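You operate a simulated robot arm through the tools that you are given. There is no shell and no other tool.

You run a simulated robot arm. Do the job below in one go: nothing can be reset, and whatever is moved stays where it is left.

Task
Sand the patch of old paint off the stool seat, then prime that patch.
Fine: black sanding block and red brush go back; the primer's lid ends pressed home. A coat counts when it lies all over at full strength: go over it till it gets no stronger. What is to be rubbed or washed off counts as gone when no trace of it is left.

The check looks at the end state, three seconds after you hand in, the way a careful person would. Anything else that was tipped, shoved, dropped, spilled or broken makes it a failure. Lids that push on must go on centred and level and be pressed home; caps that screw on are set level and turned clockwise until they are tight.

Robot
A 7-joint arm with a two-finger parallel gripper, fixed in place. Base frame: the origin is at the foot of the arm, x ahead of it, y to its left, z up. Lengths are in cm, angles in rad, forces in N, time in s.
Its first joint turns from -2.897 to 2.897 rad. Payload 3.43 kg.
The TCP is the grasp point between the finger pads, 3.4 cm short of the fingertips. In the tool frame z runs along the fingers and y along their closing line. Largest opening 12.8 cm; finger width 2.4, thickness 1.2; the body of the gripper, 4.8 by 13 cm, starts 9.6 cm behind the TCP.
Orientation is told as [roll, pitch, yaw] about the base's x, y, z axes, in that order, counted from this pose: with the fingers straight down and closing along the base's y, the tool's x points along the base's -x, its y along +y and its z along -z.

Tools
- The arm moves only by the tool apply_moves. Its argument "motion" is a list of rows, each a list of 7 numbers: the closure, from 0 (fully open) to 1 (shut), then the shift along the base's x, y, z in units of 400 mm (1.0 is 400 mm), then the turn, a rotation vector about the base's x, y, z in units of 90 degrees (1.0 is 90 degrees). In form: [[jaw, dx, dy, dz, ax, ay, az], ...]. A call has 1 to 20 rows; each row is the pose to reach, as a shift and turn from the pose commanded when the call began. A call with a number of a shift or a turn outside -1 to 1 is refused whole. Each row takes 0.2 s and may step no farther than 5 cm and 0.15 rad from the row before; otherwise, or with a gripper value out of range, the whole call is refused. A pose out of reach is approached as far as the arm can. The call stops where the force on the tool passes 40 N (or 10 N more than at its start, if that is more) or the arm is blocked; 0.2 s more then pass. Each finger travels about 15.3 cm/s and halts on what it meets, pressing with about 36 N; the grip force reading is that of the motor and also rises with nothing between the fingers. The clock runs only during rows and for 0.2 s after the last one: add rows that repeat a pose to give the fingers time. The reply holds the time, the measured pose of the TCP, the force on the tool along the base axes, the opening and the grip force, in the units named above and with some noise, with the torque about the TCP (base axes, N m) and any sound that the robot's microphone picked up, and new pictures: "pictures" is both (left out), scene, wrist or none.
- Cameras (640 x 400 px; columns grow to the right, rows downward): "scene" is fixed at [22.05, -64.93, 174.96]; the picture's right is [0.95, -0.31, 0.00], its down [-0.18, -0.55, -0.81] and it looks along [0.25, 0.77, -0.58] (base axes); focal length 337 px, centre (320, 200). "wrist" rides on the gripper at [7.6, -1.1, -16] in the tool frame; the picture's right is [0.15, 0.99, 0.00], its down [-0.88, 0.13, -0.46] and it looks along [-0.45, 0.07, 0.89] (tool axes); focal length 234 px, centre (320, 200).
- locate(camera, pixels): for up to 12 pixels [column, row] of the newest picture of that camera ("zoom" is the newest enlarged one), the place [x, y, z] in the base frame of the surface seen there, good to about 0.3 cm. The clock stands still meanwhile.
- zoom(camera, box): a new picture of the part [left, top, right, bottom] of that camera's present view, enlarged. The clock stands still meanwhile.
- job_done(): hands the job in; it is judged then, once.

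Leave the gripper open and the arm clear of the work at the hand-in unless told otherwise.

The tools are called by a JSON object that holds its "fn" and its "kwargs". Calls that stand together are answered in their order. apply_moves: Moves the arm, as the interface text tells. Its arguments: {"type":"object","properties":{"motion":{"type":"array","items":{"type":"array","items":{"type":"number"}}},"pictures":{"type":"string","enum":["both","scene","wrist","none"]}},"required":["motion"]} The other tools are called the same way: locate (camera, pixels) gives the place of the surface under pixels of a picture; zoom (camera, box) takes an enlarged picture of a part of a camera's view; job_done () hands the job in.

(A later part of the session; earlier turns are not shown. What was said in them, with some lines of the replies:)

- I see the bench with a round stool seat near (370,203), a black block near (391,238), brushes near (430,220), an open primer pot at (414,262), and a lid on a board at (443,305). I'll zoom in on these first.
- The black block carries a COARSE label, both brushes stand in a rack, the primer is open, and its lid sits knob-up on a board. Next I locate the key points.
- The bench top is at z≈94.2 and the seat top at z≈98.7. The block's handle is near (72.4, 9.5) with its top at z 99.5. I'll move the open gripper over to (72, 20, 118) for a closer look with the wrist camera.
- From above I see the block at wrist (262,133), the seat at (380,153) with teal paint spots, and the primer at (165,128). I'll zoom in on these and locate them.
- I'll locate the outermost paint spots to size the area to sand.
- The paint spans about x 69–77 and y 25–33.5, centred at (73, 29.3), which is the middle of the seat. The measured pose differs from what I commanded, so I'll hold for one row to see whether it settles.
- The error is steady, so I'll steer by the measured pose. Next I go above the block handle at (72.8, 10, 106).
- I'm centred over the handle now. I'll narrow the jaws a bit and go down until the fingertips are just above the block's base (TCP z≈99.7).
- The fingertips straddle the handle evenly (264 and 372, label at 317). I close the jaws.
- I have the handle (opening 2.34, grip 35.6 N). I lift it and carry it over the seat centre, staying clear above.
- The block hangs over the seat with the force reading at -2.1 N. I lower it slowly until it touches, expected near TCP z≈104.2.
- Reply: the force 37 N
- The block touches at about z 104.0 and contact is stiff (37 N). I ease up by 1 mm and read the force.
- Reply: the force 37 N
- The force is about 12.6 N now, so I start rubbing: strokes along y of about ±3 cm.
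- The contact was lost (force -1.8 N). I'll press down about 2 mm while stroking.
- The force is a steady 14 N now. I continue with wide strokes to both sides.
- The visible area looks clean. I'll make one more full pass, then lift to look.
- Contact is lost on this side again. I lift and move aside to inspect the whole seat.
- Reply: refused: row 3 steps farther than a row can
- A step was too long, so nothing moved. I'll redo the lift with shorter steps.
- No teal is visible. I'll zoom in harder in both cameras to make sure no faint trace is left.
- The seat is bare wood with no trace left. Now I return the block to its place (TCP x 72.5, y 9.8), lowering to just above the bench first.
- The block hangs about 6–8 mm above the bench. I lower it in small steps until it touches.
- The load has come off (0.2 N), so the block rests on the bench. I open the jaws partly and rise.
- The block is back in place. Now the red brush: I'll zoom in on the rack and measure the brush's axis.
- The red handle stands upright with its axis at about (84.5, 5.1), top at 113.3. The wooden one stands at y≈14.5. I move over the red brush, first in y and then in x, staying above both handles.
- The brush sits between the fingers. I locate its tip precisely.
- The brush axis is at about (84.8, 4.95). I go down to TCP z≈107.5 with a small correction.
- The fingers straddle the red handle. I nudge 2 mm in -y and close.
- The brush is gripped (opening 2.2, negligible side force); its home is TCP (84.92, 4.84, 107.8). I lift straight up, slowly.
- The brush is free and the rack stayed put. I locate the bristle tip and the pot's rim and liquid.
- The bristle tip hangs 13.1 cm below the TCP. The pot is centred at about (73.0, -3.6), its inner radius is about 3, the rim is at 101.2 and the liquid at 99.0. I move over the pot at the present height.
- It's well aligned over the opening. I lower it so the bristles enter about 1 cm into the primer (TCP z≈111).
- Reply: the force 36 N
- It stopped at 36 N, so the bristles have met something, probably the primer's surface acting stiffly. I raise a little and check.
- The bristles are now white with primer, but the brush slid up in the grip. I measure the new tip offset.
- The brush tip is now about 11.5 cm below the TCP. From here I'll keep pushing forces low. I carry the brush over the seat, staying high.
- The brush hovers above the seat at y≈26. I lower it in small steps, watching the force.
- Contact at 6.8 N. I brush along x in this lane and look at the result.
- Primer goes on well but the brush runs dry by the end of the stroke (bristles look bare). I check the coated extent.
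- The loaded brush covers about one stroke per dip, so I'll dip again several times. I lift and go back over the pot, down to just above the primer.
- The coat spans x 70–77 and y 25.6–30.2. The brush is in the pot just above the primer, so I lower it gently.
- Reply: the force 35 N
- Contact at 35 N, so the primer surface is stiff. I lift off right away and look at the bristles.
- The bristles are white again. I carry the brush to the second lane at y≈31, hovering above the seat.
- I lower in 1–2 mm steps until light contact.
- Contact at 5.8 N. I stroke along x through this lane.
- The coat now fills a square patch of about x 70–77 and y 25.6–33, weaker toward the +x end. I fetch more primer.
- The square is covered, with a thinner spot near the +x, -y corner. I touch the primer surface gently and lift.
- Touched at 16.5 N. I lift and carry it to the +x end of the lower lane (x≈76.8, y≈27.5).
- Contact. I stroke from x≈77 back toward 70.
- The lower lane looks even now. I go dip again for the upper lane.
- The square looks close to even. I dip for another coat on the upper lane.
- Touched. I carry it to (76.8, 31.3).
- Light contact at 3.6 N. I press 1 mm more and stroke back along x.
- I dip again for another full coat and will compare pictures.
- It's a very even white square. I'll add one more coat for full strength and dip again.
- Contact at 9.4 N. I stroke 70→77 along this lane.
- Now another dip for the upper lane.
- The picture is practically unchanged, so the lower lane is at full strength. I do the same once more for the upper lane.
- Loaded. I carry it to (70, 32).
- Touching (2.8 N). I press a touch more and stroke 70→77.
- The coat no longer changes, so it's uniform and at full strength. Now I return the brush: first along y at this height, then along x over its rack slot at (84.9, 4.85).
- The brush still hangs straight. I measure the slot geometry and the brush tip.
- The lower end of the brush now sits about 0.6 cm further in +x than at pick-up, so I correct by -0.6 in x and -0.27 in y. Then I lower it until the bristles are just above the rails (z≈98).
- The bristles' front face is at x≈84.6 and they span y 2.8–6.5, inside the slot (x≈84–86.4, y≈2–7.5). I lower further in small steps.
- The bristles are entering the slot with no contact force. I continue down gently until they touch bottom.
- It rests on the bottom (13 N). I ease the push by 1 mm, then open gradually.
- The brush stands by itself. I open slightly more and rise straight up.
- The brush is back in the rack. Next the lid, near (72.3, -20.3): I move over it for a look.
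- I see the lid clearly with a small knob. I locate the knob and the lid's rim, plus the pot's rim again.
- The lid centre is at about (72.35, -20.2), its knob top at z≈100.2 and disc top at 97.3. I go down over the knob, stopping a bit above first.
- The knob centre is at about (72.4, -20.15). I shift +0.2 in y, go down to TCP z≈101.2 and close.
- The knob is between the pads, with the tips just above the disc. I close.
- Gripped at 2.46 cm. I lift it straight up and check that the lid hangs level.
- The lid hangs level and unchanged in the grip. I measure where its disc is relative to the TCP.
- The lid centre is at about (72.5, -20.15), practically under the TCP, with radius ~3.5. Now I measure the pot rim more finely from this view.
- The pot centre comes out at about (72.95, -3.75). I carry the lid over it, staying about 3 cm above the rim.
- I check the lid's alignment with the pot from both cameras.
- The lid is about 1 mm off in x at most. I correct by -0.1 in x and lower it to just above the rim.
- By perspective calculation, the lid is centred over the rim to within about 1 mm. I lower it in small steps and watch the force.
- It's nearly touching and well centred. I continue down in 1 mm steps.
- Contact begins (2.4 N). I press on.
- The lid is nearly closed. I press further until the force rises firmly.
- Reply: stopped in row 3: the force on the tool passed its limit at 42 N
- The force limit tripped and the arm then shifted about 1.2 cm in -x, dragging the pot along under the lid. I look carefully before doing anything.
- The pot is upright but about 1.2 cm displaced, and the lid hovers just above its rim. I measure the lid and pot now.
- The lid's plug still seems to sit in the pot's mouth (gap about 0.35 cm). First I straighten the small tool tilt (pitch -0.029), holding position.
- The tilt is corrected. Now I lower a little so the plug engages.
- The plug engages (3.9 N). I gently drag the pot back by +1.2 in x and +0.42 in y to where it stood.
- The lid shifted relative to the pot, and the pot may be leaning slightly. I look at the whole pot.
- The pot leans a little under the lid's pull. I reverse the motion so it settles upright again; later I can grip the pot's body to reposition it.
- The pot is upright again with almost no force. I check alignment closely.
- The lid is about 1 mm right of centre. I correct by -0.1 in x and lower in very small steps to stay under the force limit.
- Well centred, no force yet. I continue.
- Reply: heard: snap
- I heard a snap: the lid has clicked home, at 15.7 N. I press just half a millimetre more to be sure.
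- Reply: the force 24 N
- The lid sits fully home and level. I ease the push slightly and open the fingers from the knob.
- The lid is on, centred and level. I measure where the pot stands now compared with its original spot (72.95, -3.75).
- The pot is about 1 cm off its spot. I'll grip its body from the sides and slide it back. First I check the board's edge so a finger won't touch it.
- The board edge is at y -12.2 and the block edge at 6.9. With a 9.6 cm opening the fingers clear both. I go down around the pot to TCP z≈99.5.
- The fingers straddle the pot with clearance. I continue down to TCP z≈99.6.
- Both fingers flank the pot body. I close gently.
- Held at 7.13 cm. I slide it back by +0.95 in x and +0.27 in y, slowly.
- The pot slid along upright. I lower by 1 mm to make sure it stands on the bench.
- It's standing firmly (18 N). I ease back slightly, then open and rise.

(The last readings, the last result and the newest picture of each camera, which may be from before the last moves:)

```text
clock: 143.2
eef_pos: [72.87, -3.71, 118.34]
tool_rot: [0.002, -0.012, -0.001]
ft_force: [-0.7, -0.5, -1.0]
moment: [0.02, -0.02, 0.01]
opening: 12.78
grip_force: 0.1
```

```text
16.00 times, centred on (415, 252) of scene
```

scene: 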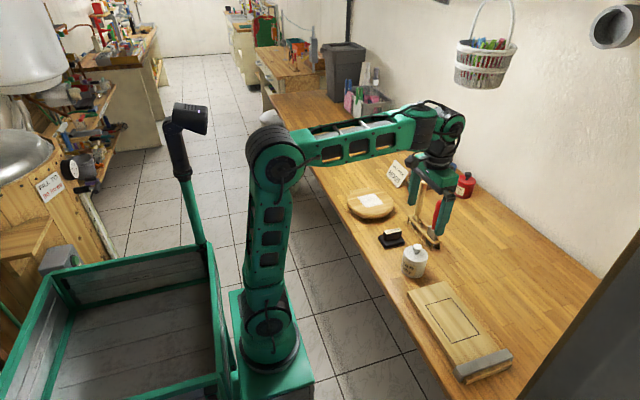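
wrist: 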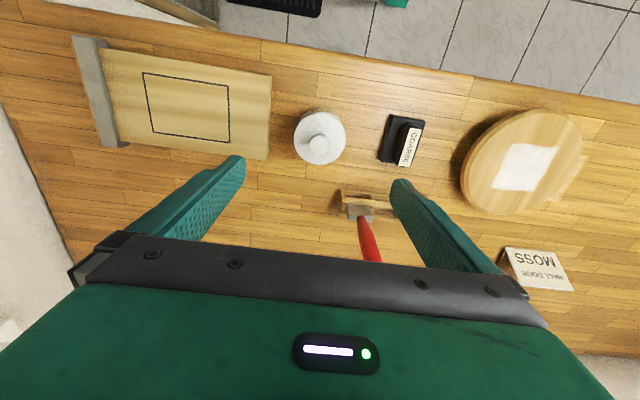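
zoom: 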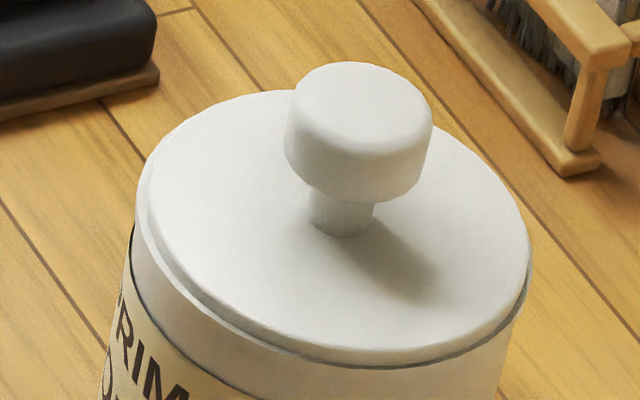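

The pot stands on its spot with the lid home. I raise the arm and pull it clear of the bench for a final inspection.

{"fn": "apply_moves", "kwargs": {"motion": [[0, -0.03, 0, 0.08, 0, 0, 0], [0, -0.08, 0, 0.16, 0, 0, 0], [0, -0.16, 0, 0.22, 0, 0, 0], [0, -0.25, 0, 0.26, 0, 0, 0], [0, -0.34, 0, 0.28, 0, 0, 0], [0, -0.43, 0, 0.3, 0, 0, 0], [0, -0.52, 0, 0.3, 0, 0, 0], [0, -0.52, 0, 0.3, 0, 0, 0]], "pictures": "both"}}

{"fn": "zoom", "kwargs": {"camera": "scene", "box": [340, 150, 500, 280]}}

{"fn": "zoom", "kwargs": {"camera": "scene", "box": [345, 183, 400, 222]}}

{"fn": "zoom", "kwargs": {"camera": "scene", "box": [400, 170, 470, 255]}}

```text
clock: 145.0
eef_pos: [52.09, -3.82, 130.37]
tool_rot: [0.005, -0.014, -0.002]
ft_force: [0.2, -0.1, 0.0]
moment: [-0.03, 0.04, 0.01]
opening: 12.8
grip_force: 0.1
```

scene: 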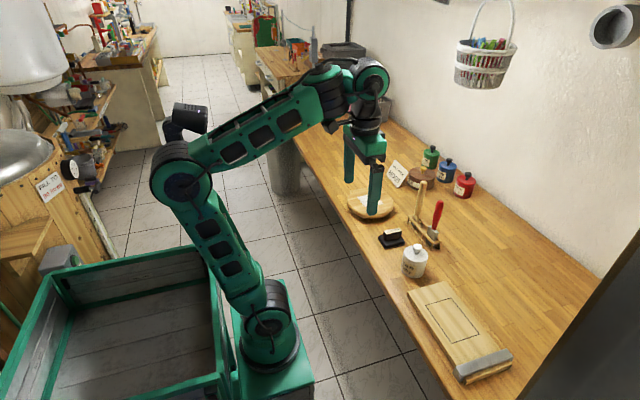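
wrist: 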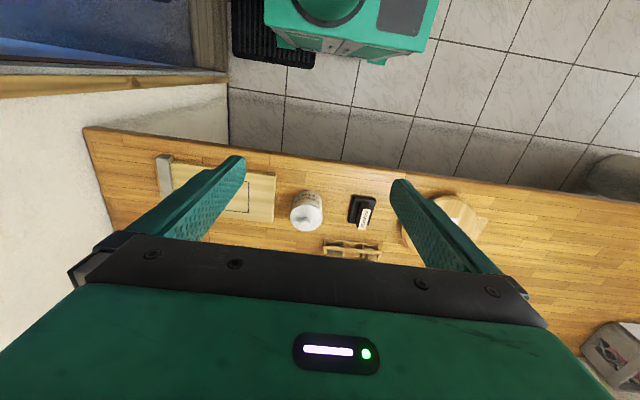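

```text
3.08 times, centred on (420, 215) of scene
```

zoom: 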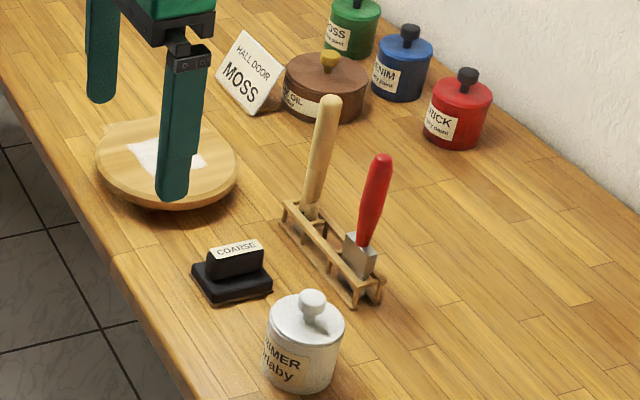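

```text
10.26 times, centred on (372, 202) of scene
```

zoom: 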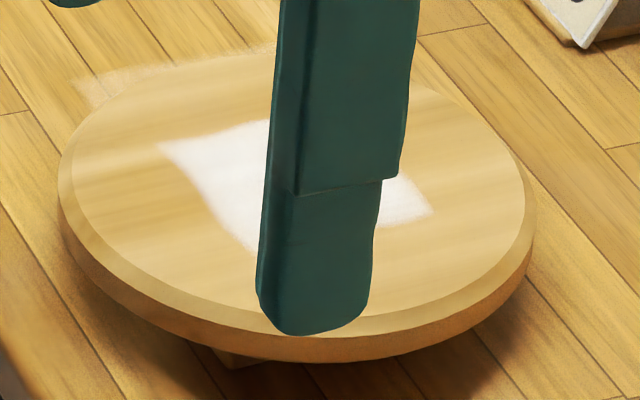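

```text
4.71 times, centred on (435, 212) of scene
```

zoom: 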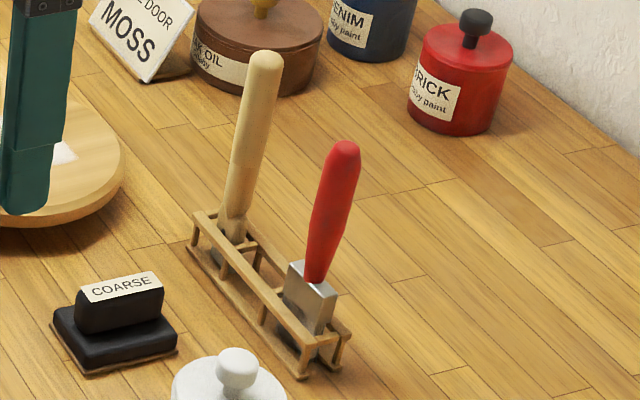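

Everything checks out:
- **Seat:** it carries an even white primer coat.
- **Block and brush:** the black block is on its spot and the red brush stands in its rack.
- **Primer:** the lid is snapped on, level and centred.
- **Arm:** it's clear of the work with the gripper open.

I hand in.

{"fn": "job_done", "kwargs": {}}

```text
The job is handed in.
```

The old paint is sanded off the stool seat and the patch is primed; I've handed the job in. I don't have the check's verdict.

- **Seat:** No trace of the old paint showed in close-up views after sanding. I put on at least two coats of primer, until another pass made no visible difference. The coat is an even white square covering the patch.
- **Sanding block and brush:** The black block is back on its spot on the bench. The red brush stands in its slot in the rack.
- **Primer:** The lid is on, centred and level, and I heard it snap home.
- **Primer pot:** While I was pressing the lid on, the force limit tripped and the arm dragged the pot about 1.2 cm. The pot leaned slightly when I first tried to pull it back. It never tipped over, and I saw no spill. I then slid it back to within about a millimetre of where it started.
- **Arm:** It is clear of the work with the gripper open.
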